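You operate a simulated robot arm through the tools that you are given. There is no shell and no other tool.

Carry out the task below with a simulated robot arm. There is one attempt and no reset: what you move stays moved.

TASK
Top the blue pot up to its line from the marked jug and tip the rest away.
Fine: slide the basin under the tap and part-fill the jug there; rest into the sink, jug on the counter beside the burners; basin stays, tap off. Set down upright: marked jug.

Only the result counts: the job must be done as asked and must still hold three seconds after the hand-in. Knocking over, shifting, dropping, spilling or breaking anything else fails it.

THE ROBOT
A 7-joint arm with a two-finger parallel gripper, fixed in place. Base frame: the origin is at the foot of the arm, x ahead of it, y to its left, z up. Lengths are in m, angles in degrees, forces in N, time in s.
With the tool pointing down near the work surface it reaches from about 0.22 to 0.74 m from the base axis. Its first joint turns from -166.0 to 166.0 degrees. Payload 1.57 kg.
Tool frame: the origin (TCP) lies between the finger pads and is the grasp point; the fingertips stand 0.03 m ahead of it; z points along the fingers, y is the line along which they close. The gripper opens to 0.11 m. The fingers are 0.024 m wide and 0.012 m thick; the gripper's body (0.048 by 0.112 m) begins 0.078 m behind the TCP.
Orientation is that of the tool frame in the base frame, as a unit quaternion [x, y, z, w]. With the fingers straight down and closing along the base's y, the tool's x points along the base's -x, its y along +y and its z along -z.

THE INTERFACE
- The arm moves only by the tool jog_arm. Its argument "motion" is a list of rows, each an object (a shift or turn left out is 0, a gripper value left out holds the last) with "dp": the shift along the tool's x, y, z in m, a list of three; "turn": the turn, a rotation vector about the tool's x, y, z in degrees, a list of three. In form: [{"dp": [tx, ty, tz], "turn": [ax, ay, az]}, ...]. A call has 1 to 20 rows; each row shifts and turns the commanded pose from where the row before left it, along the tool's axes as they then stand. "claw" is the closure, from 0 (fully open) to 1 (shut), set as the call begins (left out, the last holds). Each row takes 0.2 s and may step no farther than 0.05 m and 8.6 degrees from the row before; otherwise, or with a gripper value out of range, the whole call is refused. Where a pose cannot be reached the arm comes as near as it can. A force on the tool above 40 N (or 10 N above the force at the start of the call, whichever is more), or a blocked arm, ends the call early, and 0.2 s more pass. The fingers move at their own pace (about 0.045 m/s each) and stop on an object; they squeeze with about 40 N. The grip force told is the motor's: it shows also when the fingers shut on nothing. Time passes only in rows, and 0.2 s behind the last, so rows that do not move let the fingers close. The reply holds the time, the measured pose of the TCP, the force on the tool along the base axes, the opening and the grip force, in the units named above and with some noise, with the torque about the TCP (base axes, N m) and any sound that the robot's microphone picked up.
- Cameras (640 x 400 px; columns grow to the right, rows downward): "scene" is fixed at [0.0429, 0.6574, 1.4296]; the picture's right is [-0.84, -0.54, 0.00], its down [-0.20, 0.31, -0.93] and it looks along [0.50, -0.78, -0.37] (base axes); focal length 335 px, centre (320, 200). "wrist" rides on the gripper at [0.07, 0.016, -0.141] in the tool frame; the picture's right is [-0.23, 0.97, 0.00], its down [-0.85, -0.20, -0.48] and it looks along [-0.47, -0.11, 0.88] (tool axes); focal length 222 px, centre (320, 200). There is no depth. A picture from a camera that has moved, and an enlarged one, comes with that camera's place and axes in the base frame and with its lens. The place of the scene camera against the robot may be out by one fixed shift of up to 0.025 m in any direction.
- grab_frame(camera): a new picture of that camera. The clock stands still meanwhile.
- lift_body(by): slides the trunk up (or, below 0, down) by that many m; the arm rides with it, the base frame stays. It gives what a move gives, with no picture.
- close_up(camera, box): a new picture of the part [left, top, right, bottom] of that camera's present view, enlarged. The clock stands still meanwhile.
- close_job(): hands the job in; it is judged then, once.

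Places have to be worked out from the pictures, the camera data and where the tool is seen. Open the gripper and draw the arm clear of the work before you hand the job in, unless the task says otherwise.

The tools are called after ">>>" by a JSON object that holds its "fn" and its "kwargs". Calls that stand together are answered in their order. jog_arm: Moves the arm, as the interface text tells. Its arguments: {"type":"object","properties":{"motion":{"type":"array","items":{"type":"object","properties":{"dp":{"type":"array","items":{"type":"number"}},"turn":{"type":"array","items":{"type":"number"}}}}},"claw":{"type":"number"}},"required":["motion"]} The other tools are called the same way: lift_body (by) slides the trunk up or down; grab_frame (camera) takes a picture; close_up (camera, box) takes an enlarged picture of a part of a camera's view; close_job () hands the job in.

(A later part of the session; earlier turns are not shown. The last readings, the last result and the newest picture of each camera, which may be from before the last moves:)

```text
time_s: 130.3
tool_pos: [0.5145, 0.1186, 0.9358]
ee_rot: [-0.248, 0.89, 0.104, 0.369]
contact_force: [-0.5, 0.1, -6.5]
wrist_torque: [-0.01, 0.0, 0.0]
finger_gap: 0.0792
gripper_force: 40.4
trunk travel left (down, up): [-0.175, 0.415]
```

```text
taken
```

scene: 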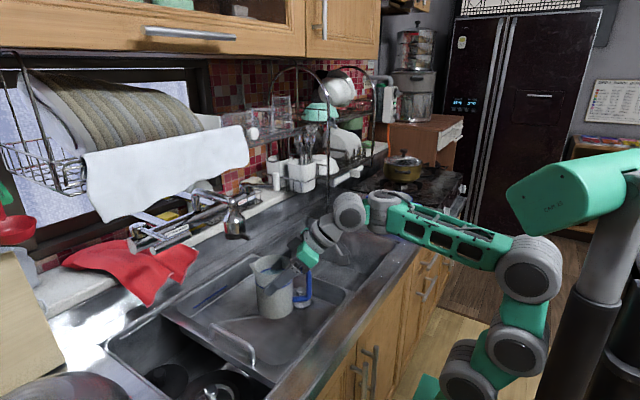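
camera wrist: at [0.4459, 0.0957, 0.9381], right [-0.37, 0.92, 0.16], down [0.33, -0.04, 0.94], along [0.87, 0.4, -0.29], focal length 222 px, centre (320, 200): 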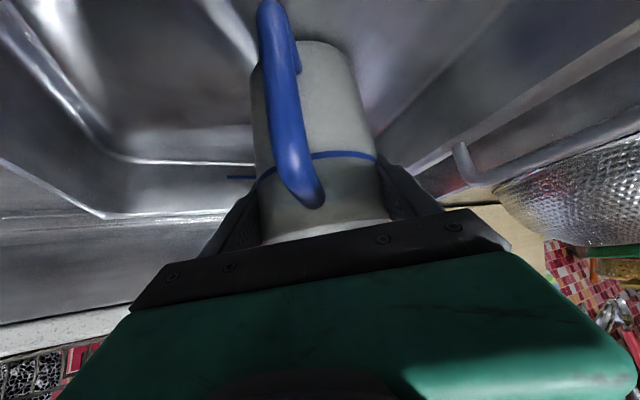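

The jug is clear of the tap. I'll raise it above the basin rim while moving right, then swing the yaw to face straight out from the base.

>>> {"fn": "jog_arm", "kwargs": {"motion": [{"dp": [-0.003, -0.005, -0.007]}, {"dp": [-0.0049, -0.0086, -0.0121]}, {"dp": [-0.0049, -0.0086, -0.0121]}, {"dp": [-0.0049, -0.0086, -0.0121]}, {"dp": [-0.0049, -0.0086, -0.0121]}, {"dp": [-0.0049, -0.0086, -0.0121]}, {"dp": [-0.003, -0.005, -0.007]}, {"turn": [2, 0, 2]}, {"turn": [3.5, 0, 3.5]}, {"turn": [3.5, 0, 3.5]}, {"turn": [3.5, 0, 3.5]}, {"turn": [3.5, 0, 3.5]}, {"turn": [3.5, 0, 3.5]}, {"turn": [3.5, 0, 3.5]}, {"turn": [3.5, 0, 3.5]}, {"turn": [3.5, 0, 3.5]}, {"turn": [2, 0, 2]}, {}]}}

>>> {"fn": "grab_frame", "kwargs": {"camera": "scene"}}

```text
time_s: 134.1
tool_pos: [0.5171, 0.0563, 1.0107]
ee_rot: [0.114, 0.917, -0.046, 0.379]
contact_force: [0.4, -1.0, -6.3]
wrist_torque: [0.0, -0.03, -0.02]
finger_gap: 0.0795
gripper_force: 40.0
trunk travel left (down, up): [-0.175, 0.415]
```

```text
taken
```

scene: 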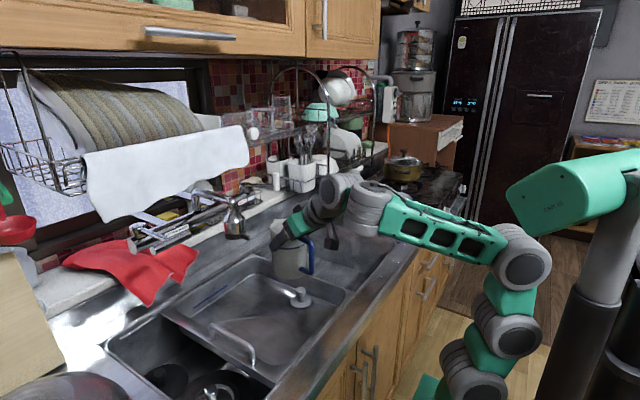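

The jug is upright and steady, and faces outward (yaw ≈ -14°). I'll carry it smoothly to the right over the open sink.

>>> {"fn": "jog_arm", "kwargs": {"motion": [{"dp": [-0.0029, -0.0089, 0.0017]}, {"dp": [-0.0057, -0.0178, 0.0034]}, {"dp": [-0.0057, -0.0178, 0.0034]}, {"dp": [-0.0057, -0.0178, 0.0034]}, {"dp": [-0.0057, -0.0178, 0.0034]}, {"dp": [-0.0057, -0.0178, 0.0034]}, {"dp": [-0.0057, -0.0178, 0.0034]}, {"dp": [-0.0057, -0.0178, 0.0034]}, {"dp": [-0.0057, -0.0178, 0.0034]}, {"dp": [-0.0057, -0.0178, 0.0034]}, {"dp": [-0.0057, -0.0178, 0.0034]}, {"dp": [-0.0057, -0.0178, 0.0034]}, {"dp": [-0.0029, -0.0089, 0.0017]}, {}]}}

>>> {"fn": "lift_body", "kwargs": {"by": 0.12}}

>>> {"fn": "grab_frame", "kwargs": {"camera": "scene"}}

>>> {"fn": "grab_frame", "kwargs": {"camera": "wrist"}}

```text
time_s: 137.1
tool_pos: [0.5377, -0.171, 1.0297]
ee_rot: [0.114, 0.917, -0.045, 0.379]
contact_force: [0.4, 0.0, -6.3]
wrist_torque: [-0.02, -0.02, 0.02]
finger_gap: 0.0796
gripper_force: 39.8
trunk travel left (down, up): [-0.175, 0.415]
```

```text
time_s: 138.6
tool_pos: [0.5376, -0.1711, 1.1502]
ee_rot: [0.114, 0.917, -0.046, 0.379]
contact_force: [0.7, 0.6, -6.1]
wrist_torque: [-0.01, -0.02, 0.0]
finger_gap: 0.0795
gripper_force: 39.7
trunk travel left (down, up): [-0.295, 0.295]
```

```text
taken
```

scene: 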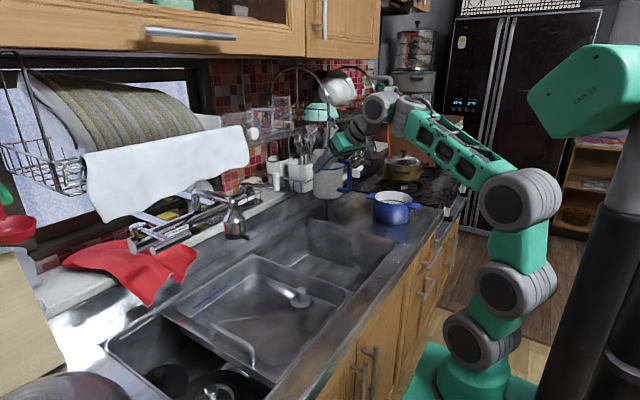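

```text
taken
camera wrist: at [0.3979, -0.1179, 1.1998], right [0.39, 0.9, 0.16], down [0.21, -0.26, 0.94], along [0.89, -0.34, -0.29], focal length 222 px, centre (320, 200)
```

wrist: 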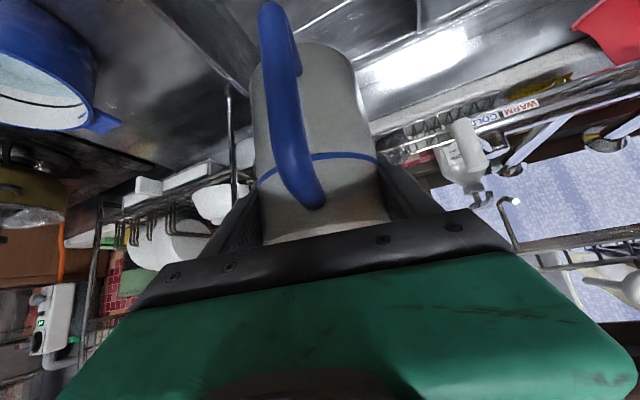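

Weight steady at about 6.2 N. I'll yaw to -48° to face the pot, then carry the jug over beside it with its base about 7 cm above the pot rim.

>>> {"fn": "jog_arm", "kwargs": {"motion": [{"turn": [2, 0, 2]}, {"turn": [3.5, 0, 3.5]}, {"turn": [3.5, 0, 3.5]}, {"turn": [3.5, 0, 3.5]}, {"turn": [3.5, 0, 3.5]}, {"turn": [3.5, 0, 3.5]}, {"turn": [3.5, 0, 3.5]}, {"turn": [1, 0, 1]}, {}]}}

>>> {"fn": "jog_arm", "kwargs": {"motion": [{"dp": [-0.002, -0.0101, 0.0035]}, {"dp": [-0.0039, -0.0202, 0.007]}, {"dp": [-0.0039, -0.0202, 0.007]}, {"dp": [-0.0039, -0.0202, 0.007]}, {"dp": [-0.0039, -0.0202, 0.007]}, {"dp": [-0.0039, -0.0202, 0.007]}, {"dp": [-0.0039, -0.0202, 0.007]}, {"dp": [-0.0039, -0.0202, 0.007]}, {"dp": [-0.0039, -0.0202, 0.007]}, {"dp": [-0.0039, -0.0202, 0.007]}, {"dp": [-0.0039, -0.0202, 0.007]}, {"dp": [-0.0039, -0.0202, 0.007]}, {"dp": [-0.002, -0.0101, 0.0035]}, {}]}}

>>> {"fn": "grab_frame", "kwargs": {"camera": "scene"}}

>>> {"fn": "grab_frame", "kwargs": {"camera": "wrist"}}

```text
time_s: 140.6
tool_pos: [0.5387, -0.1708, 1.1488]
ee_rot: [0.377, 0.844, -0.156, 0.348]
contact_force: [0.2, 0.3, -6.3]
wrist_torque: [-0.06, -0.03, 0.01]
finger_gap: 0.0795
gripper_force: 39.8
trunk travel left (down, up): [-0.295, 0.295]
```

```text
time_s: 143.6
tool_pos: [0.4204, -0.4018, 1.1214]
ee_rot: [0.377, 0.844, -0.154, 0.349]
contact_force: [0.4, -0.8, -7.0]
wrist_torque: [-0.04, -0.04, -0.02]
finger_gap: 0.0796
gripper_force: 40.5
trunk travel left (down, up): [-0.295, 0.295]
```

```text
taken
```

scene: 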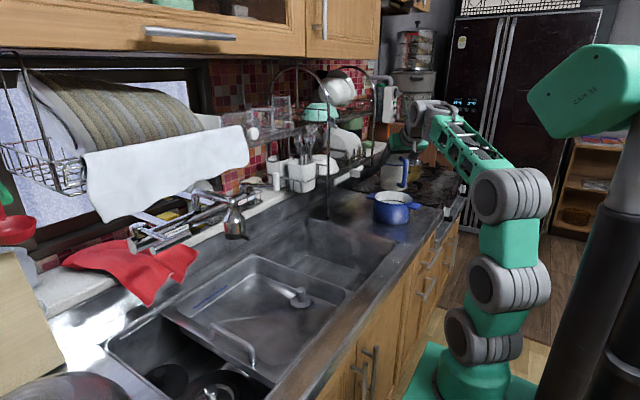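

```text
taken
camera wrist: at [0.3324, -0.2796, 1.173], right [0.83, 0.53, 0.16], down [0.03, -0.33, 0.94], along [0.55, -0.78, -0.29], focal length 222 px, centre (320, 200)
```

wrist: 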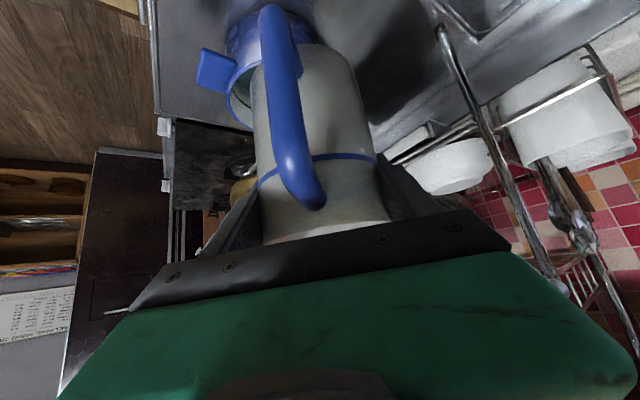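

The jug is now by the pot, facing it. I'll pre-tilt by 25°, which is well below the pouring angle, and then raise the trunk in steps while lowering the arm.

>>> {"fn": "jog_arm", "kwargs": {"motion": [{"turn": [0, 3, 0]}, {"turn": [0, 5, 0]}, {"turn": [0, 5, 0]}, {"turn": [0, 5, 0]}, {"turn": [0, 5, 0]}, {"turn": [0, 2, 0]}, {}]}}

>>> {"fn": "lift_body", "kwargs": {"by": 0.1}}

>>> {"fn": "grab_frame", "kwargs": {"camera": "scene"}}

```text
time_s: 145.2
tool_pos: [0.4176, -0.4005, 1.1214]
ee_rot: [0.401, 0.9, -0.069, 0.157]
contact_force: [0.4, -0.3, -7.5]
wrist_torque: [-0.1, -0.11, -0.03]
finger_gap: 0.0796
gripper_force: 40.1
trunk travel left (down, up): [-0.295, 0.295]
```

```text
time_s: 146.5
tool_pos: [0.4196, -0.4015, 1.222]
ee_rot: [0.401, 0.9, -0.069, 0.158]
contact_force: [-0.3, 0.3, -6.2]
wrist_torque: [-0.09, -0.06, 0.01]
finger_gap: 0.0795
gripper_force: 40.0
trunk travel left (down, up): [-0.395, 0.195]
```

```text
taken
```

scene: 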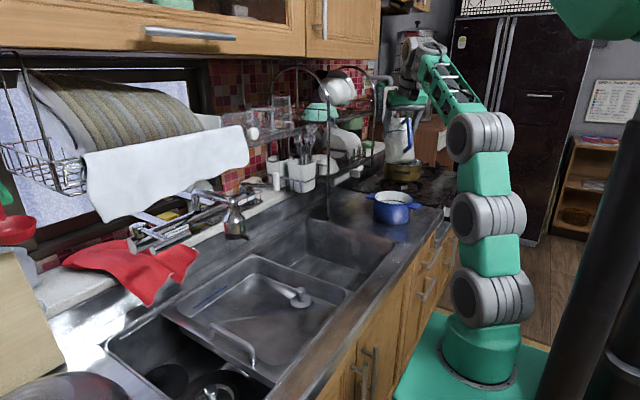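

Pre-tilt holds with no spill. I'll alternate lowering the arm and raising the trunk to get the forearm sloping down over the pot.

>>> {"fn": "jog_arm", "kwargs": {"motion": [{"dp": [0.0034, 0, 0.0094]}, {"dp": [0.0068, 0, 0.0188]}, {"dp": [0.0068, 0, 0.0188]}, {"dp": [0.0068, 0, 0.0188]}, {"dp": [0.0068, 0, 0.0188]}, {"dp": [0.0068, 0, 0.0188]}, {"dp": [0.0034, 0, 0.0094]}, {}]}}

>>> {"fn": "lift_body", "kwargs": {"by": 0.1}}

>>> {"fn": "jog_arm", "kwargs": {"motion": [{"dp": [0.0034, 0, 0.0094]}, {"dp": [0.0068, 0, 0.0188]}, {"dp": [0.0068, 0, 0.0188]}, {"dp": [0.0068, 0, 0.0188]}, {"dp": [0.0068, 0, 0.0188]}, {"dp": [0.0034, 0, 0.0094]}, {}]}}

>>> {"fn": "lift_body", "kwargs": {"by": 0.08}}

>>> {"fn": "grab_frame", "kwargs": {"camera": "scene"}}

```text
time_s: 148.3
tool_pos: [0.4203, -0.4001, 1.1002]
ee_rot: [0.402, 0.899, -0.07, 0.157]
contact_force: [0.1, 0.2, -6.2]
wrist_torque: [-0.11, -0.09, -0.02]
finger_gap: 0.0795
gripper_force: 39.8
trunk travel left (down, up): [-0.395, 0.195]
```

```text
time_s: 149.6
tool_pos: [0.4184, -0.4002, 1.2006]
ee_rot: [0.401, 0.9, -0.069, 0.158]
contact_force: [-0.4, 0.5, -6.2]
wrist_torque: [-0.1, -0.08, -0.01]
finger_gap: 0.0793
gripper_force: 39.9
trunk travel left (down, up): [-0.495, 0.095]
```

```text
time_s: 151.2
tool_pos: [0.4184, -0.401, 1.1011]
ee_rot: [0.403, 0.899, -0.07, 0.158]
contact_force: [-0.3, -0.2, -6.4]
wrist_torque: [-0.1, -0.07, 0.01]
finger_gap: 0.0795
gripper_force: 39.9
trunk travel left (down, up): [-0.495, 0.095]
```

```text
time_s: 152.4
tool_pos: [0.4177, -0.4007, 1.1807]
ee_rot: [0.402, 0.9, -0.069, 0.157]
contact_force: [0.6, 0.0, -5.8]
wrist_torque: [-0.1, -0.1, 0.0]
finger_gap: 0.0797
gripper_force: 39.8
trunk travel left (down, up): [-0.575, 0.015]
```

```text
taken
```

scene: 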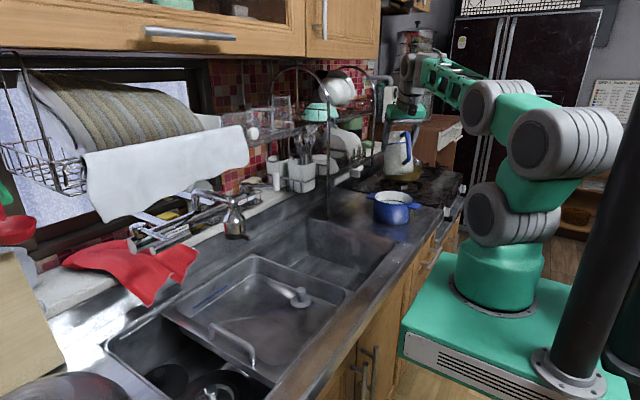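

T is +0.05 but joint #2 now sits close to the column. I'll lower the trunk slightly to T ≈ 0 for margin, then move laterally so the spout is over the pot.

>>> {"fn": "lift_body", "kwargs": {"by": -0.05}}

>>> {"fn": "jog_arm", "kwargs": {"motion": [{"dp": [-0.003, -0.007, 0.001]}, {"dp": [-0.0052, -0.0124, 0.0019]}, {"dp": [-0.0052, -0.0124, 0.0019]}, {"dp": [-0.0052, -0.0124, 0.0019]}, {}]}}

>>> {"fn": "grab_frame", "kwargs": {"camera": "scene"}}

>>> {"fn": "grab_frame", "kwargs": {"camera": "wrist"}}

```text
time_s: 153.3
tool_pos: [0.4175, -0.4007, 1.1316]
ee_rot: [0.402, 0.899, -0.07, 0.158]
contact_force: [0.6, -0.2, -6.3]
wrist_torque: [-0.14, -0.08, 0.04]
finger_gap: 0.0796
gripper_force: 40.2
trunk travel left (down, up): [-0.525, 0.065]
```

```text
time_s: 154.5
tool_pos: [0.4003, -0.447, 1.1322]
ee_rot: [0.401, 0.9, -0.07, 0.158]
contact_force: [0.1, 0.4, -6.7]
wrist_torque: [-0.12, -0.1, -0.01]
finger_gap: 0.0795
gripper_force: 39.9
trunk travel left (down, up): [-0.525, 0.065]
```

```text
taken
```

scene: 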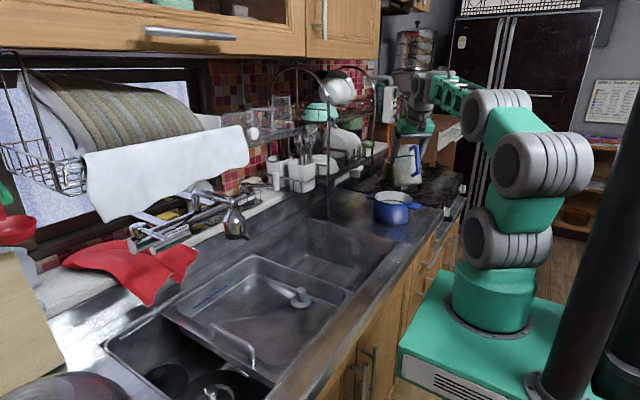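

```text
taken
camera wrist: at [0.3364, -0.3499, 1.2406], right [0.87, 0.49, 0.08], down [0.28, -0.61, 0.74], along [0.41, -0.62, -0.67], focal length 222 px, centre (320, 200)
```

wrist: 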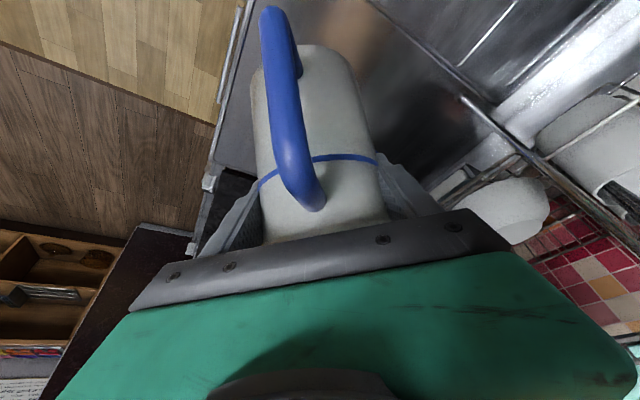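

The jug is now above the pot. I'll zoom in to check where the spout sits relative to the pot's mouth.

>>> {"fn": "close_up", "kwargs": {"camera": "scene", "box": [350, 120, 460, 240]}}

```text
3.33 times, centred on (405, 180) of scene
camera zoom: at [0.0429, 0.6574, 1.4296], right [-0.84, -0.54, 0.0], down [-0.2, 0.31, -0.93], along [0.5, -0.78, -0.37], focal length 1116 px, centre (37, 267)
```

zoom: 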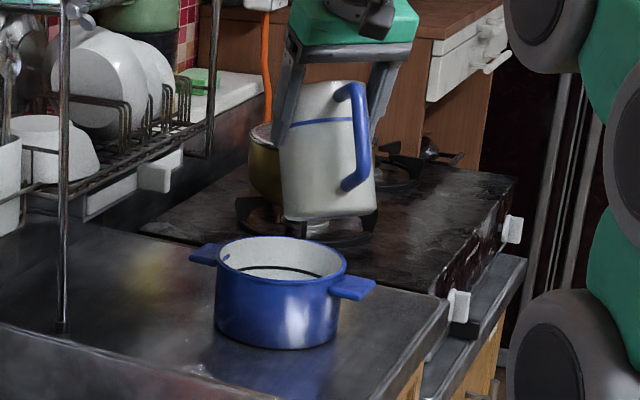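

Positions match my model: the pot centre projects exactly where expected and the spout points over it. I'll lower the jug toward TCP z ≈ 1.04 while tilting to about 35°.

>>> {"fn": "jog_arm", "kwargs": {"motion": [{"dp": [0.0028, 0, 0.0095], "turn": [0, 1.5, 0]}, {"dp": [0.0048, 0, 0.0178], "turn": [0, 2, 0]}, {"dp": [0.0048, 0, 0.0178], "turn": [0, 2, 0]}, {"dp": [0.0045, 0, 0.0178], "turn": [0, 2, 0]}, {"dp": [0.004, 0, 0.0178], "turn": [0, 2, 0]}, {"dp": [0.0018, 0, 0.0095]}, {}]}}

>>> {"fn": "close_up", "kwargs": {"camera": "scene", "box": [350, 120, 460, 240]}}

>>> {"fn": "grab_frame", "kwargs": {"camera": "wrist"}}

```text
time_s: 156.1
tool_pos: [0.398, -0.445, 1.0369]
ee_rot: [0.406, 0.909, -0.036, 0.083]
contact_force: [0.4, 0.3, -5.6]
wrist_torque: [-0.13, -0.12, -0.01]
finger_gap: 0.0795
gripper_force: 39.5
trunk travel left (down, up): [-0.525, 0.065]
```

```text
3.33 times, centred on (405, 180) of scene
camera zoom: at [0.0429, 0.6574, 1.4296], right [-0.84, -0.54, 0.0], down [-0.2, 0.31, -0.93], along [0.5, -0.78, -0.37], focal length 1116 px, centre (37, 267)
```

zoom: 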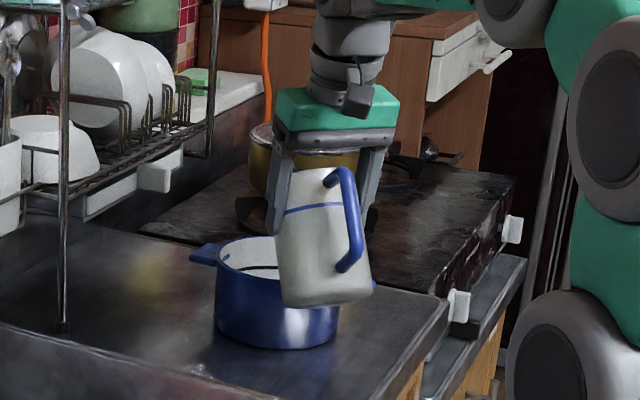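

```text
taken
camera wrist: at [0.3485, -0.3633, 1.1635], right [0.87, 0.48, 0.04], down [0.35, -0.7, 0.62], along [0.33, -0.53, -0.78], focal length 222 px, centre (320, 200)
```

wrist: 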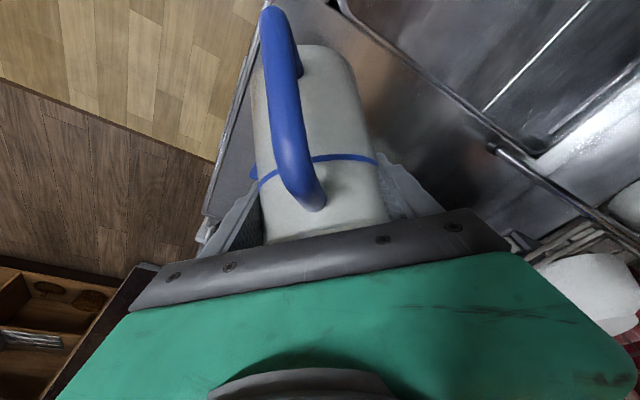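

At 35° tilt nothing pours yet and the jug clears the pot rim. I'll increase the tilt gently to 42° and watch for flow.

>>> {"fn": "jog_arm", "kwargs": {"motion": [{"turn": [0, 2, 0]}, {"turn": [0, 2.5, 0]}, {"turn": [0, 2.5, 0]}, {}, {}]}}

>>> {"fn": "close_up", "kwargs": {"camera": "scene", "box": [350, 150, 440, 240]}}

```text
time_s: 157.3
tool_pos: [0.3978, -0.4459, 1.0374]
ee_rot: [0.407, 0.913, -0.011, 0.027]
contact_force: [-0.2, 0.3, -5.6]
wrist_torque: [-0.16, -0.11, 0.02]
finger_gap: 0.0795
gripper_force: 40.1
trunk travel left (down, up): [-0.525, 0.065]
```

```text
4.44 times, centred on (395, 195) of scene
camera zoom: at [0.0429, 0.6574, 1.4296], right [-0.84, -0.54, 0.0], down [-0.2, 0.31, -0.93], along [0.5, -0.78, -0.37], focal length 1489 px, centre (-13, 222)
```

zoom: 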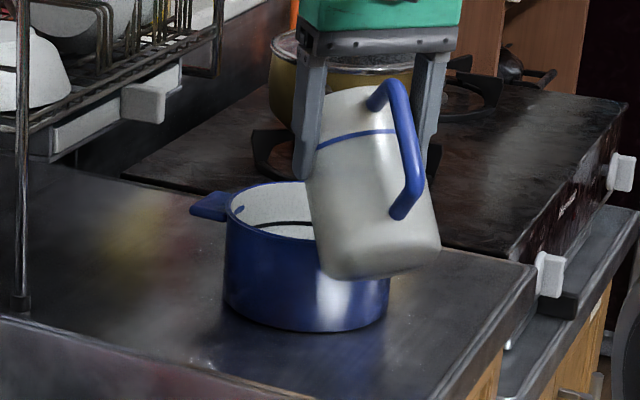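

Still no flow at 42°. I'll tilt on to 47° and hold briefly.

>>> {"fn": "jog_arm", "kwargs": {"motion": [{"turn": [0, 2.5, 0]}, {"turn": [0, 2.5, 0]}, {}, {}]}}

>>> {"fn": "close_up", "kwargs": {"camera": "scene", "box": [360, 170, 420, 230]}}

```text
time_s: 158.3
tool_pos: [0.3997, -0.4459, 1.0402]
ee_rot: [0.407, 0.913, 0.008, -0.013]
contact_force: [-0.2, 0.3, -5.9]
wrist_torque: [-0.15, -0.13, -0.01]
finger_gap: 0.0796
gripper_force: 40.2
trunk travel left (down, up): [-0.525, 0.065]
```

```text
6.67 times, centred on (390, 200) of scene
camera zoom: at [0.0429, 0.6574, 1.4296], right [-0.84, -0.54, 0.0], down [-0.2, 0.31, -0.93], along [0.5, -0.78, -0.37], focal length 2233 px, centre (-147, 200)
```

zoom: 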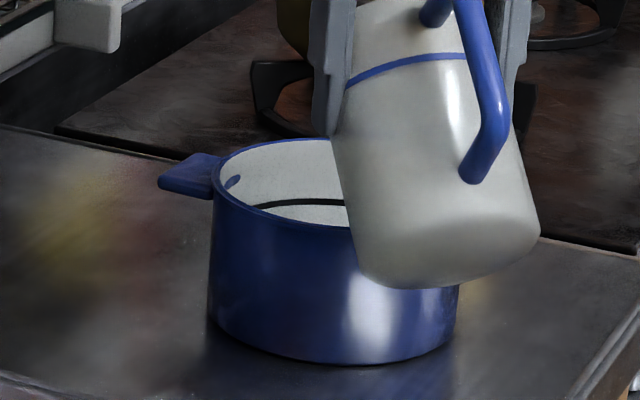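

No clear weight change yet. I'll continue to about 52° and hold for about a second.

>>> {"fn": "jog_arm", "kwargs": {"motion": [{"turn": [0, 2.5, 0]}, {"turn": [0, 2.5, 0]}, {}, {}, {}]}}

>>> {"fn": "close_up", "kwargs": {"camera": "scene", "box": [360, 170, 420, 230]}}

>>> {"fn": "grab_frame", "kwargs": {"camera": "wrist"}}

```text
time_s: 159.5
tool_pos: [0.3986, -0.4466, 1.0384]
ee_rot: [0.407, 0.912, 0.024, -0.052]
contact_force: [0.1, 0.5, -4.5]
wrist_torque: [-0.13, -0.13, 0.02]
finger_gap: 0.0798
gripper_force: 39.5
trunk travel left (down, up): [-0.525, 0.065]
```

```text
6.67 times, centred on (390, 200) of scene
camera zoom: at [0.0429, 0.6574, 1.4296], right [-0.84, -0.54, 0.0], down [-0.2, 0.31, -0.93], along [0.5, -0.78, -0.37], focal length 2233 px, centre (-147, 200)
```

zoom: 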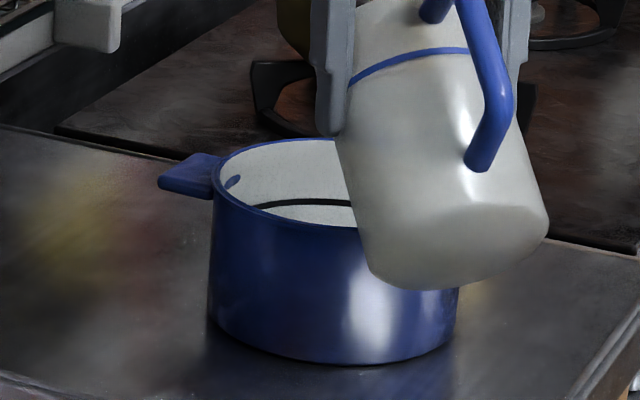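

```text
taken
camera wrist: at [0.3761, -0.3956, 1.1866], right [0.88, 0.48, -0.02], down [0.46, -0.81, 0.38], along [0.16, -0.34, -0.93], focal length 222 px, centre (320, 200)
```

wrist: 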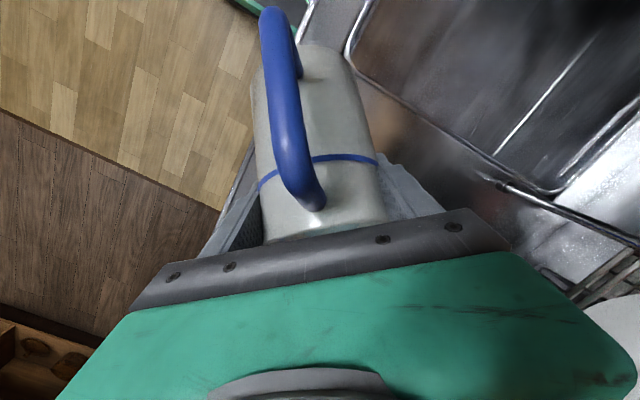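

The weight dropped to about 4.5 N, so water seems to be leaving the jug. I'll hold still for a moment and read again.

>>> {"fn": "jog_arm", "kwargs": {"motion": [{}, {}, {}]}}

>>> {"fn": "close_up", "kwargs": {"camera": "scene", "box": [375, 185, 405, 215]}}

```text
time_s: 160.3
tool_pos: [0.398, -0.4469, 1.0376]
ee_rot: [0.407, 0.912, 0.025, -0.052]
contact_force: [1.0, 0.0, -4.8]
wrist_torque: [-0.12, -0.14, 0.0]
finger_gap: 0.0791
gripper_force: 40.1
trunk travel left (down, up): [-0.525, 0.065]
```

```text
13.33 times, centred on (390, 200) of scene
camera zoom: at [0.0429, 0.6574, 1.4296], right [-0.84, -0.54, 0.0], down [-0.2, 0.31, -0.93], along [0.5, -0.78, -0.37], focal length 4466 px, centre (-613, 200)
```

zoom: 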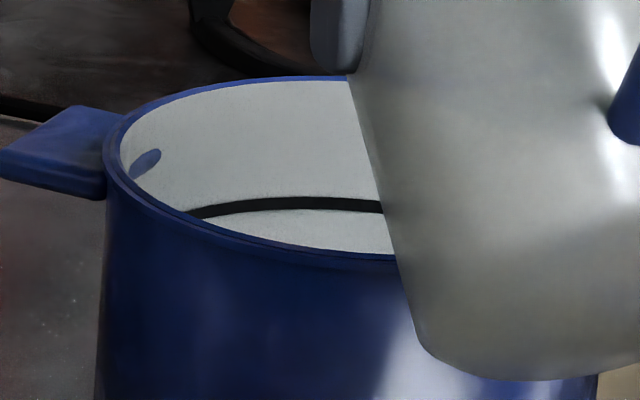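

The pot level is not yet visible over the front rim, so it's still more than about 9 mm below the line. I'll tilt to 55° and hold.

>>> {"fn": "jog_arm", "kwargs": {"motion": [{"turn": [0, 1.7, 0]}, {"turn": [0, 1.7, 0]}, {}, {}, {}, {}]}}

>>> {"fn": "close_up", "kwargs": {"camera": "scene", "box": [375, 185, 405, 215]}}

```text
time_s: 161.7
tool_pos: [0.3991, -0.4463, 1.0381]
ee_rot: [0.406, 0.91, 0.036, -0.079]
contact_force: [0.3, -0.9, -5.9]
wrist_torque: [-0.15, -0.14, 0.02]
finger_gap: 0.0796
gripper_force: 39.8
trunk travel left (down, up): [-0.525, 0.065]
```

```text
13.33 times, centred on (390, 200) of scene
camera zoom: at [0.0429, 0.6574, 1.4296], right [-0.84, -0.54, 0.0], down [-0.2, 0.31, -0.93], along [0.5, -0.78, -0.37], focal length 4466 px, centre (-613, 200)
```

zoom: 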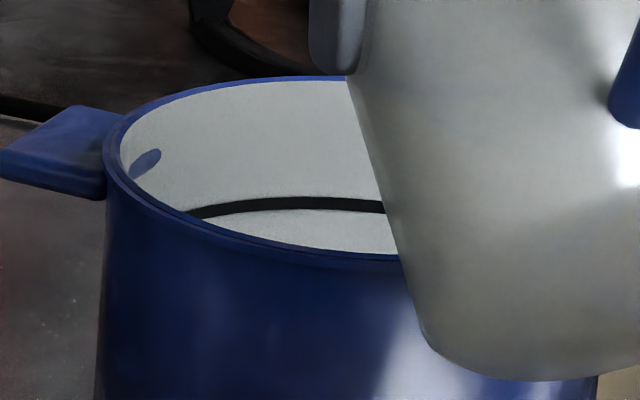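

The force reading is noisy (5.9 N now), so I can't rely on single values. I'll tilt to 58° and inspect again.

>>> {"fn": "jog_arm", "kwargs": {"motion": [{"turn": [0, 1.5, 0]}, {"turn": [0, 1.5, 0]}, {}, {}, {}]}}

>>> {"fn": "close_up", "kwargs": {"camera": "scene", "box": [360, 160, 440, 230]}}

>>> {"fn": "close_up", "kwargs": {"camera": "scene", "box": [375, 185, 405, 215]}}

```text
time_s: 162.9
tool_pos: [0.3998, -0.4389, 1.0399]
ee_rot: [0.405, 0.908, 0.047, -0.099]
contact_force: [-0.8, -0.5, -5.1]
wrist_torque: [-0.14, -0.12, 0.01]
finger_gap: 0.0796
gripper_force: 40.0
out of reach, approached as far as the arm can: row 2
trunk travel left (down, up): [-0.525, 0.065]
```

```text
5.71 times, centred on (400, 195) of scene
camera zoom: at [0.0429, 0.6574, 1.4296], right [-0.84, -0.54, 0.0], down [-0.2, 0.31, -0.93], along [0.5, -0.78, -0.37], focal length 1914 px, centre (-137, 229)
```

zoom: 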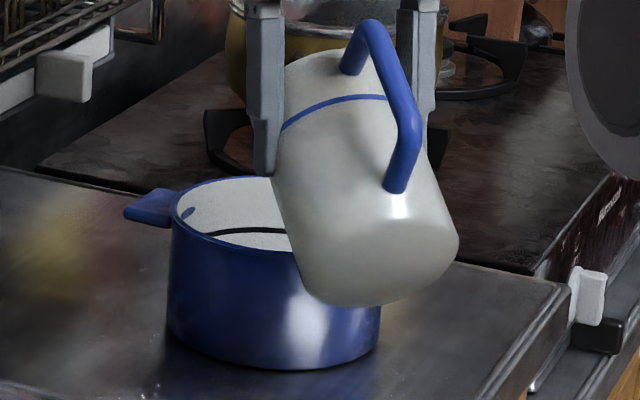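

```text
13.33 times, centred on (390, 200) of scene
camera zoom: at [0.0429, 0.6574, 1.4296], right [-0.84, -0.54, 0.0], down [-0.2, 0.31, -0.93], along [0.5, -0.78, -0.37], focal length 4466 px, centre (-613, 200)
```

zoom: 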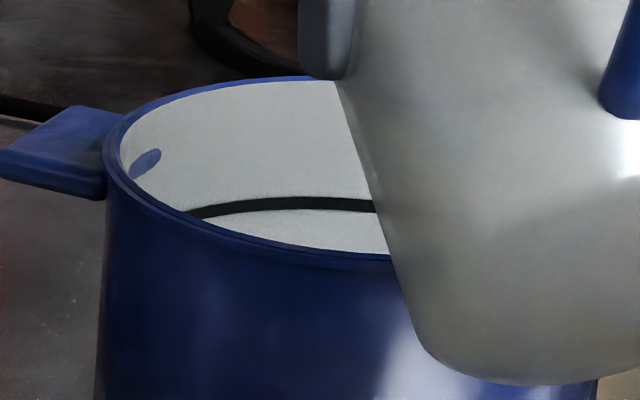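

The wrist is near its bend limit at 58°, with a 7 mm drift, so I need the trunk higher. I'll raise it 6 cm with the jug held over the pot, then lower the arm the same amount and correct the drift.

>>> {"fn": "lift_body", "kwargs": {"by": 0.06}}

>>> {"fn": "jog_arm", "kwargs": {"motion": [{"dp": [-0.003, -0.003, 0.005]}, {"dp": [-0.0042, -0.003, 0.0098]}, {"dp": [-0.0022, 0, 0.0107]}, {"dp": [-0.0022, 0, 0.0107]}, {"dp": [-0.0022, 0, 0.0107]}, {"dp": [-0.0018, 0, 0.0088]}, {}]}}

>>> {"fn": "close_up", "kwargs": {"camera": "scene", "box": [360, 160, 440, 230]}}

>>> {"fn": "grab_frame", "kwargs": {"camera": "scene"}}

```text
time_s: 163.9
tool_pos: [0.3997, -0.4387, 1.0991]
ee_rot: [0.406, 0.907, 0.046, -0.1]
contact_force: [-0.4, 0.2, -4.8]
wrist_torque: [-0.16, -0.13, -0.04]
finger_gap: 0.0795
gripper_force: 40.1
trunk travel left (down, up): [-0.585, 0.005]
```

```text
time_s: 165.5
tool_pos: [0.3982, -0.4438, 1.0406]
ee_rot: [0.405, 0.908, 0.046, -0.1]
contact_force: [-1.0, 0.0, -4.4]
wrist_torque: [-0.16, -0.11, 0.03]
finger_gap: 0.0796
gripper_force: 39.5
trunk travel left (down, up): [-0.585, 0.005]
```

```text
5.71 times, centred on (400, 195) of scene
camera zoom: at [0.0429, 0.6574, 1.4296], right [-0.84, -0.54, 0.0], down [-0.2, 0.31, -0.93], along [0.5, -0.78, -0.37], focal length 1914 px, centre (-137, 229)
```

zoom: 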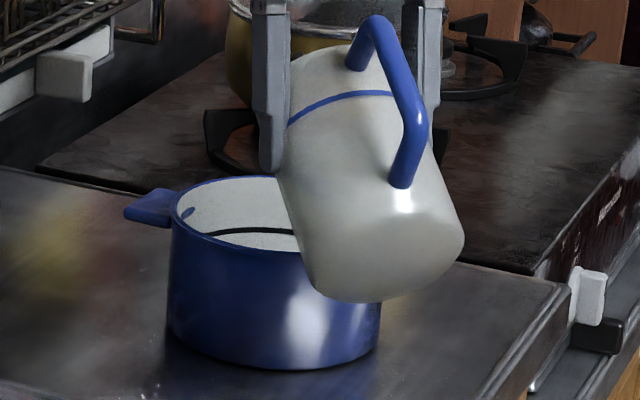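

```text
taken
```

scene: 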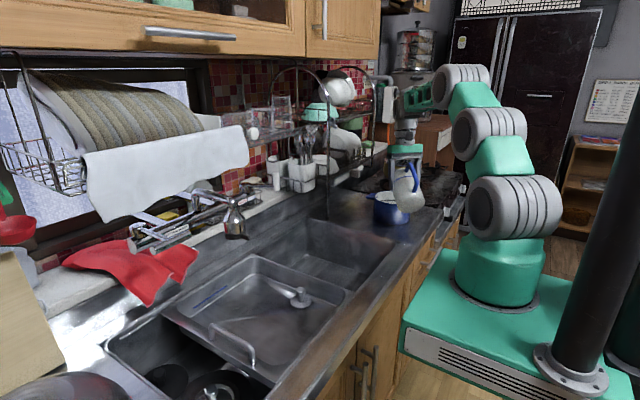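

The posture is good again with the forearm sloping down. I'll continue tilting to about 61° and hold.

>>> {"fn": "jog_arm", "kwargs": {"motion": [{"turn": [0, 1.5, 0]}, {"turn": [0, 1.5, 0]}, {}, {}, {}, {}]}}

>>> {"fn": "close_up", "kwargs": {"camera": "scene", "box": [375, 185, 405, 215]}}

```text
time_s: 166.9
tool_pos: [0.3988, -0.4438, 1.0406]
ee_rot: [0.404, 0.904, 0.059, -0.123]
contact_force: [-0.4, 0.0, -4.6]
wrist_torque: [-0.12, -0.14, 0.0]
finger_gap: 0.0799
gripper_force: 40.1
trunk travel left (down, up): [-0.585, 0.005]
```

```text
13.33 times, centred on (390, 200) of scene
camera zoom: at [0.0429, 0.6574, 1.4296], right [-0.84, -0.54, 0.0], down [-0.2, 0.31, -0.93], along [0.5, -0.78, -0.37], focal length 4466 px, centre (-613, 200)
```

zoom: 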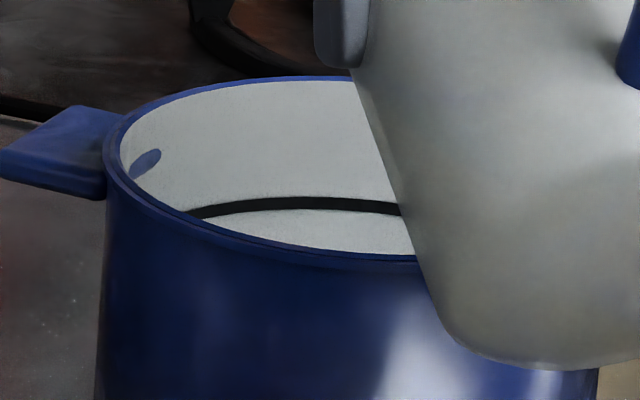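

Still no water visible below the line. I'll tilt on to about 64°.

>>> {"fn": "jog_arm", "kwargs": {"motion": [{"turn": [0, 1.7, 0]}, {"turn": [0, 1.7, 0]}, {}, {}, {}, {}]}}

>>> {"fn": "close_up", "kwargs": {"camera": "scene", "box": [375, 185, 405, 215]}}

```text
time_s: 168.3
tool_pos: [0.3952, -0.4295, 1.0364]
ee_rot: [0.402, 0.901, 0.07, -0.15]
contact_force: [1.2, 0.4, -3.8]
wrist_torque: [-0.13, -0.1, 0.02]
finger_gap: 0.0797
gripper_force: 39.5
out of reach, approached as far as the arm can: row 1, 2
trunk travel left (down, up): [-0.585, 0.005]
```

```text
13.33 times, centred on (390, 200) of scene
camera zoom: at [0.0429, 0.6574, 1.4296], right [-0.84, -0.54, 0.0], down [-0.2, 0.31, -0.93], along [0.5, -0.78, -0.37], focal length 4466 px, centre (-613, 200)
```

zoom: 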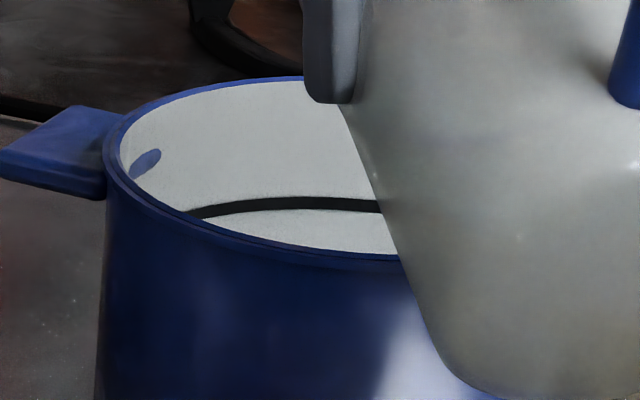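

The arm hit its reach limit and slid back 1.2 cm, but the spout is still over the pot's mouth. I'll look at the wider views to judge what has been poured.

>>> {"fn": "grab_frame", "kwargs": {"camera": "wrist"}}

>>> {"fn": "close_up", "kwargs": {"camera": "scene", "box": [360, 150, 460, 240]}}

```text
taken
camera wrist: at [0.3943, -0.4029, 1.1924], right [0.87, 0.49, -0.07], down [0.49, -0.85, 0.17], along [0.02, -0.18, -0.98], focal length 222 px, centre (320, 200)
```

wrist: 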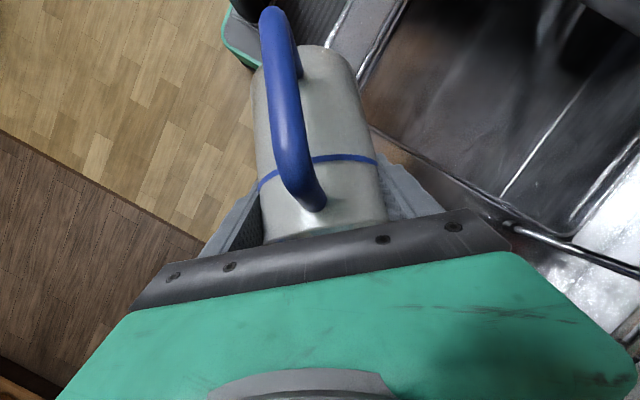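

```text
4.44 times, centred on (410, 195) of scene
camera zoom: at [0.0429, 0.6574, 1.4296], right [-0.84, -0.54, 0.0], down [-0.2, 0.31, -0.93], along [0.5, -0.78, -0.37], focal length 1489 px, centre (-80, 222)
```

zoom: 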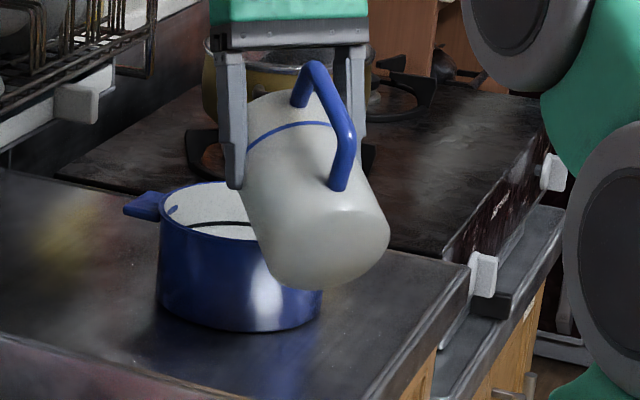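

I've reached the reach and bend limit in the radial direction. Pouring sideways, tangentially, gives the wrist far more range, so I'll un-tilt to 45° with the tool vertical, rise a little, and use the break to look into the pot.

>>> {"fn": "jog_arm", "kwargs": {"motion": [{"dp": [0.003, 0, -0.0105], "turn": [0, -4, 0]}, {"dp": [0.0026, 0, -0.012], "turn": [0, -5, 0]}, {"dp": [0.002, 0, -0.0123], "turn": [0, -5, 0]}, {"dp": [0.001, 0, -0.0125], "turn": [0, -5, 0]}, {"dp": [0, 0, -0.01]}, {}]}}

>>> {"fn": "close_up", "kwargs": {"camera": "scene", "box": [360, 160, 440, 230]}}

>>> {"fn": "close_up", "kwargs": {"camera": "scene", "box": [370, 185, 415, 215]}}

```text
time_s: 169.7
tool_pos: [0.3948, -0.4293, 1.0945]
ee_rot: [0.408, 0.913, 0.002, 0.0]
contact_force: [-0.4, 1.1, -4.3]
wrist_torque: [-0.1, -0.07, 0.02]
finger_gap: 0.0795
gripper_force: 39.6
trunk travel left (down, up): [-0.585, 0.005]
```

```text
5.71 times, centred on (400, 195) of scene
camera zoom: at [0.0429, 0.6574, 1.4296], right [-0.84, -0.54, 0.0], down [-0.2, 0.31, -0.93], along [0.5, -0.78, -0.37], focal length 1914 px, centre (-137, 229)
```

zoom: 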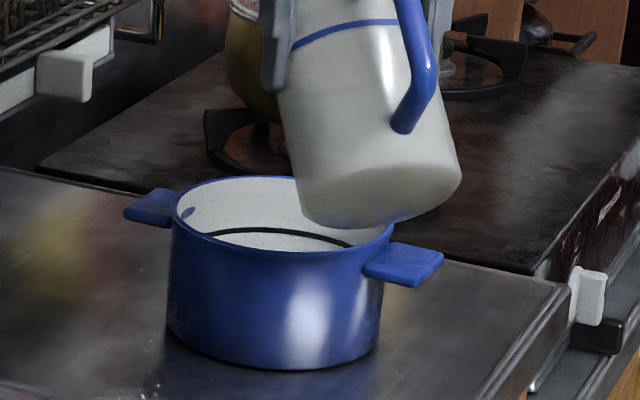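

```text
13.33 times, centred on (392, 200) of scene
camera zoom: at [0.0429, 0.6574, 1.4296], right [-0.84, -0.54, 0.0], down [-0.2, 0.31, -0.93], along [0.5, -0.78, -0.37], focal length 4466 px, centre (-647, 200)
```

zoom: 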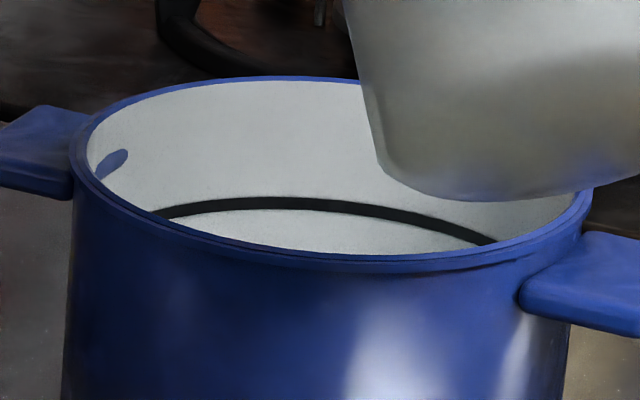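

The line is clear, but water is still more than about 12 mm below it. I'll take another force reading at rest and look from the wrist.

>>> {"fn": "jog_arm", "kwargs": {"motion": [{}, {}]}}

>>> {"fn": "jog_arm", "kwargs": {"motion": [{}, {}]}}

>>> {"fn": "jog_arm", "kwargs": {"motion": [{}, {}]}}

>>> {"fn": "grab_frame", "kwargs": {"camera": "wrist"}}

>>> {"fn": "grab_frame", "kwargs": {"camera": "scene"}}

```text
time_s: 170.3
tool_pos: [0.3948, -0.4297, 1.0952]
ee_rot: [0.408, 0.913, 0.003, -0.001]
contact_force: [-0.3, -0.3, -3.7]
wrist_torque: [-0.1, -0.05, 0.0]
finger_gap: 0.0796
gripper_force: 40.4
trunk travel left (down, up): [-0.585, 0.005]
```

```text
time_s: 170.9
tool_pos: [0.3964, -0.4304, 1.0951]
ee_rot: [0.407, 0.913, 0.002, 0.0]
contact_force: [0.6, 0.4, -4.0]
wrist_torque: [-0.12, -0.12, 0.02]
finger_gap: 0.0795
gripper_force: 39.8
trunk travel left (down, up): [-0.585, 0.005]
```

```text
time_s: 171.5
tool_pos: [0.394, -0.4303, 1.0956]
ee_rot: [0.408, 0.913, 0.001, -0.001]
contact_force: [0.4, 0.3, -3.7]
wrist_torque: [-0.09, -0.11, 0.01]
finger_gap: 0.0795
gripper_force: 39.6
trunk travel left (down, up): [-0.585, 0.005]
```

```text
taken
camera wrist: at [0.3607, -0.3663, 1.2365], right [0.88, 0.48, 0.0], down [0.42, -0.77, 0.48], along [0.23, -0.42, -0.88], focal length 222 px, centre (320, 200)
```

wrist: 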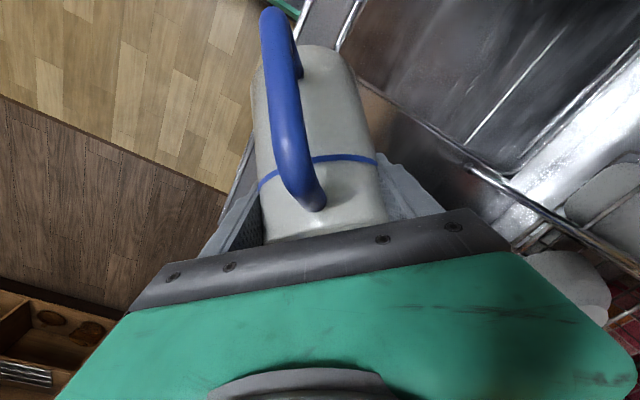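

```text
taken
```

scene: 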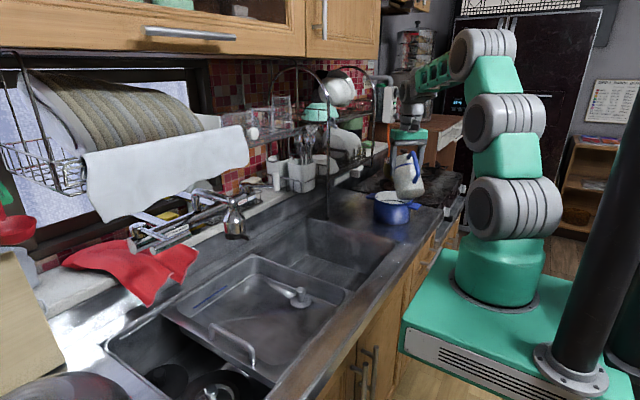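

At rest the jug weighs about 3.9 N, so roughly 0.24 L has left it. I'll zoom right into the strip below the pot's line to see whether that is water or wall.

>>> {"fn": "close_up", "kwargs": {"camera": "scene", "box": [376, 196, 408, 212]}}

>>> {"fn": "close_up", "kwargs": {"camera": "scene", "box": [340, 180, 480, 260]}}

```text
16.00 times, centred on (392, 204) of scene
camera zoom: at [0.0429, 0.6574, 1.4296], right [-0.84, -0.54, 0.0], down [-0.2, 0.31, -0.93], along [0.5, -0.78, -0.37], focal length 5359 px, centre (-832, 136)
```

zoom: 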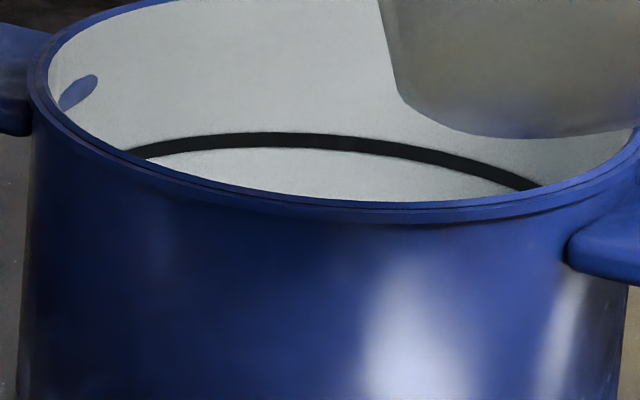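

```text
4.57 times, centred on (410, 220) of scene
camera zoom: at [0.0429, 0.6574, 1.4296], right [-0.84, -0.54, 0.0], down [-0.2, 0.31, -0.93], along [0.5, -0.78, -0.37], focal length 1531 px, centre (-91, 109)
```

zoom: 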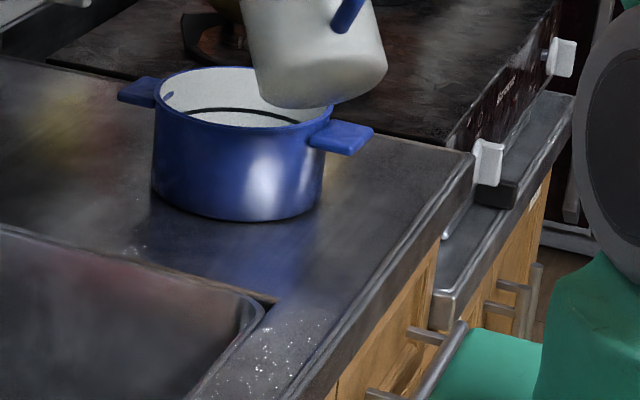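

I can't see water below the line from here, so I need a look from above. I'll swing the jug aside, still safely held at 45° tilt, so the wrist camera sees into the pot.

>>> {"fn": "jog_arm", "kwargs": {"motion": [{"dp": [0.004, 0.0097, -0.008]}, {"dp": [0.0076, 0.0194, -0.008]}, {"dp": [0.0076, 0.0194, -0.008]}, {"dp": [0.0076, 0.0194, -0.008]}, {"dp": [0.0076, 0.0194, -0.008]}, {"dp": [0.0076, 0.0194, -0.008]}, {"dp": [0.0076, 0.0194, -0.007]}, {"dp": [0.004, 0.0097, 0]}, {"turn": [0, 0, -4]}, {"turn": [0, 0, -7]}, {"turn": [0, 0, -7]}, {"turn": [0, 0, -7]}, {"turn": [0, 0, -7]}, {"turn": [0, 0, -7]}, {"turn": [0, 0, -7]}, {"turn": [0, 0, -2]}, {}]}}

>>> {"fn": "grab_frame", "kwargs": {"camera": "wrist"}}

>>> {"fn": "grab_frame", "kwargs": {"camera": "scene"}}

```text
time_s: 175.1
tool_pos: [0.4615, -0.3013, 1.1518]
ee_rot: [0.001, 1.0, 0.003, 0.0]
contact_force: [-0.2, 0.4, -3.0]
wrist_torque: [0.02, -0.15, 0.01]
finger_gap: 0.0796
gripper_force: 39.4
trunk travel left (down, up): [-0.585, 0.005]
```

```text
taken
camera wrist: at [0.3917, -0.2836, 1.2925], right [0.23, 0.97, 0.0], down [0.85, -0.2, 0.48], along [0.47, -0.11, -0.88], focal length 222 px, centre (320, 200)
```

wrist: 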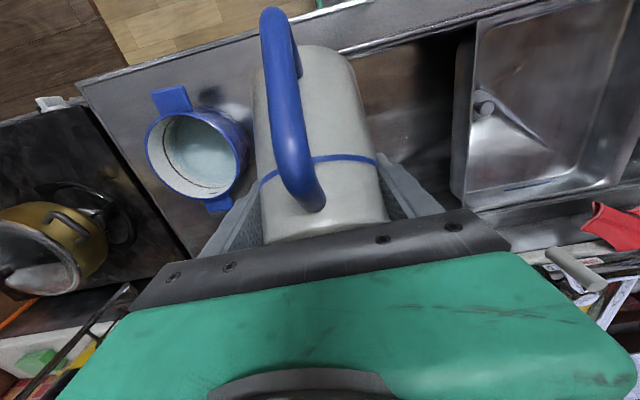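

```text
taken
```

scene: 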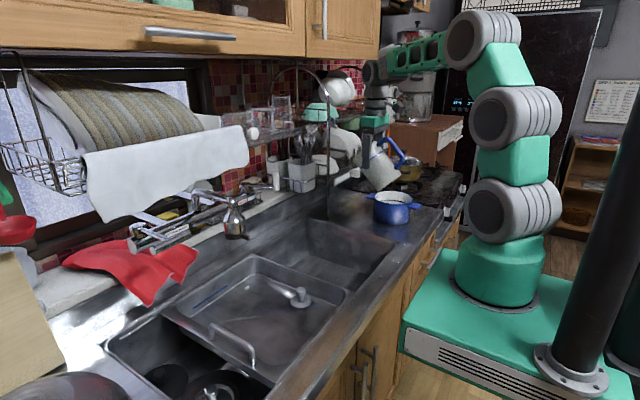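

The pot is now in clear view; I'll enlarge it to read the level against the line.

>>> {"fn": "close_up", "kwargs": {"camera": "wrist", "box": [135, 80, 255, 220]}}

>>> {"fn": "close_up", "kwargs": {"camera": "wrist", "box": [140, 100, 200, 200]}}

```text
2.86 times, centred on (195, 150) of wrist
camera zoom: at [0.3917, -0.2836, 1.2925], right [0.23, 0.97, 0.0], down [0.85, -0.2, 0.48], along [0.47, -0.11, -0.88], focal length 635 px, centre (677, 343)
```

zoom: 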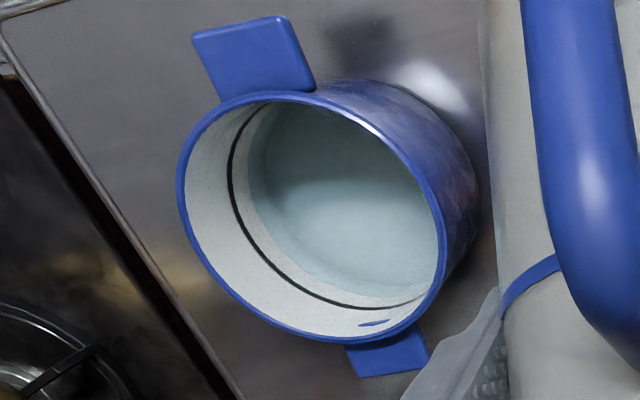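

```text
4.00 times, centred on (170, 150) of wrist
camera zoom: at [0.3917, -0.2836, 1.2925], right [0.23, 0.97, 0.0], down [0.85, -0.2, 0.48], along [0.47, -0.11, -0.88], focal length 888 px, centre (920, 400)
```

zoom: 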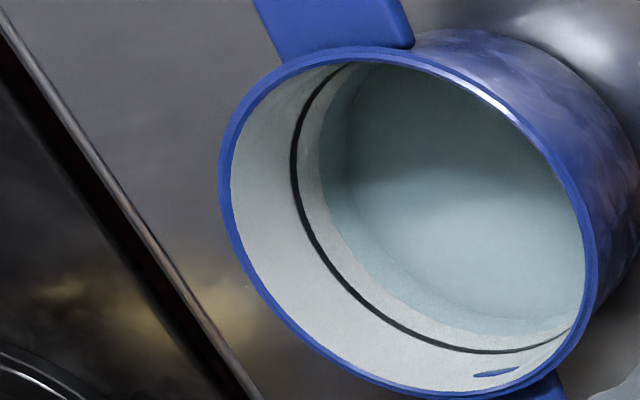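

I'll zoom further on the far inner wall to separate rim, line, water edge and pot bottom.

>>> {"fn": "close_up", "kwargs": {"camera": "wrist", "box": [145, 130, 195, 180]}}

>>> {"fn": "close_up", "kwargs": {"camera": "wrist", "box": [150, 105, 180, 145]}}

```text
8.00 times, centred on (170, 155) of wrist
camera zoom: at [0.3917, -0.2836, 1.2925], right [0.23, 0.97, 0.0], down [0.85, -0.2, 0.48], along [0.47, -0.11, -0.88], focal length 1777 px, centre (1520, 560)
```

zoom: 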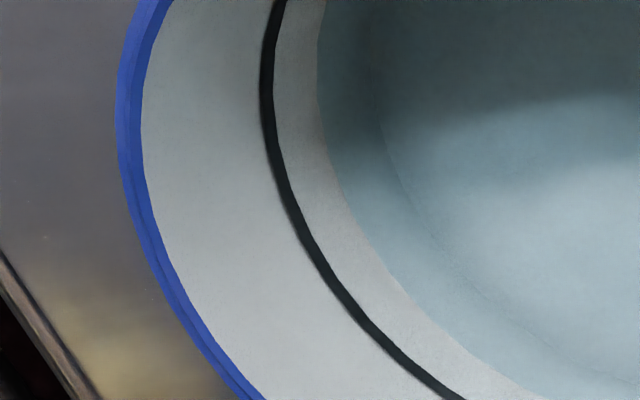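

```text
10.00 times, centred on (165, 125) of wrist
camera zoom: at [0.3917, -0.2836, 1.2925], right [0.23, 0.97, 0.0], down [0.85, -0.2, 0.48], along [0.47, -0.11, -0.88], focal length 2221 px, centre (1870, 950)
```

zoom: 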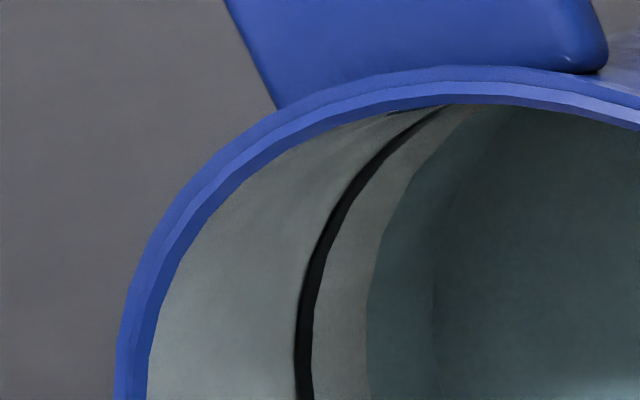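

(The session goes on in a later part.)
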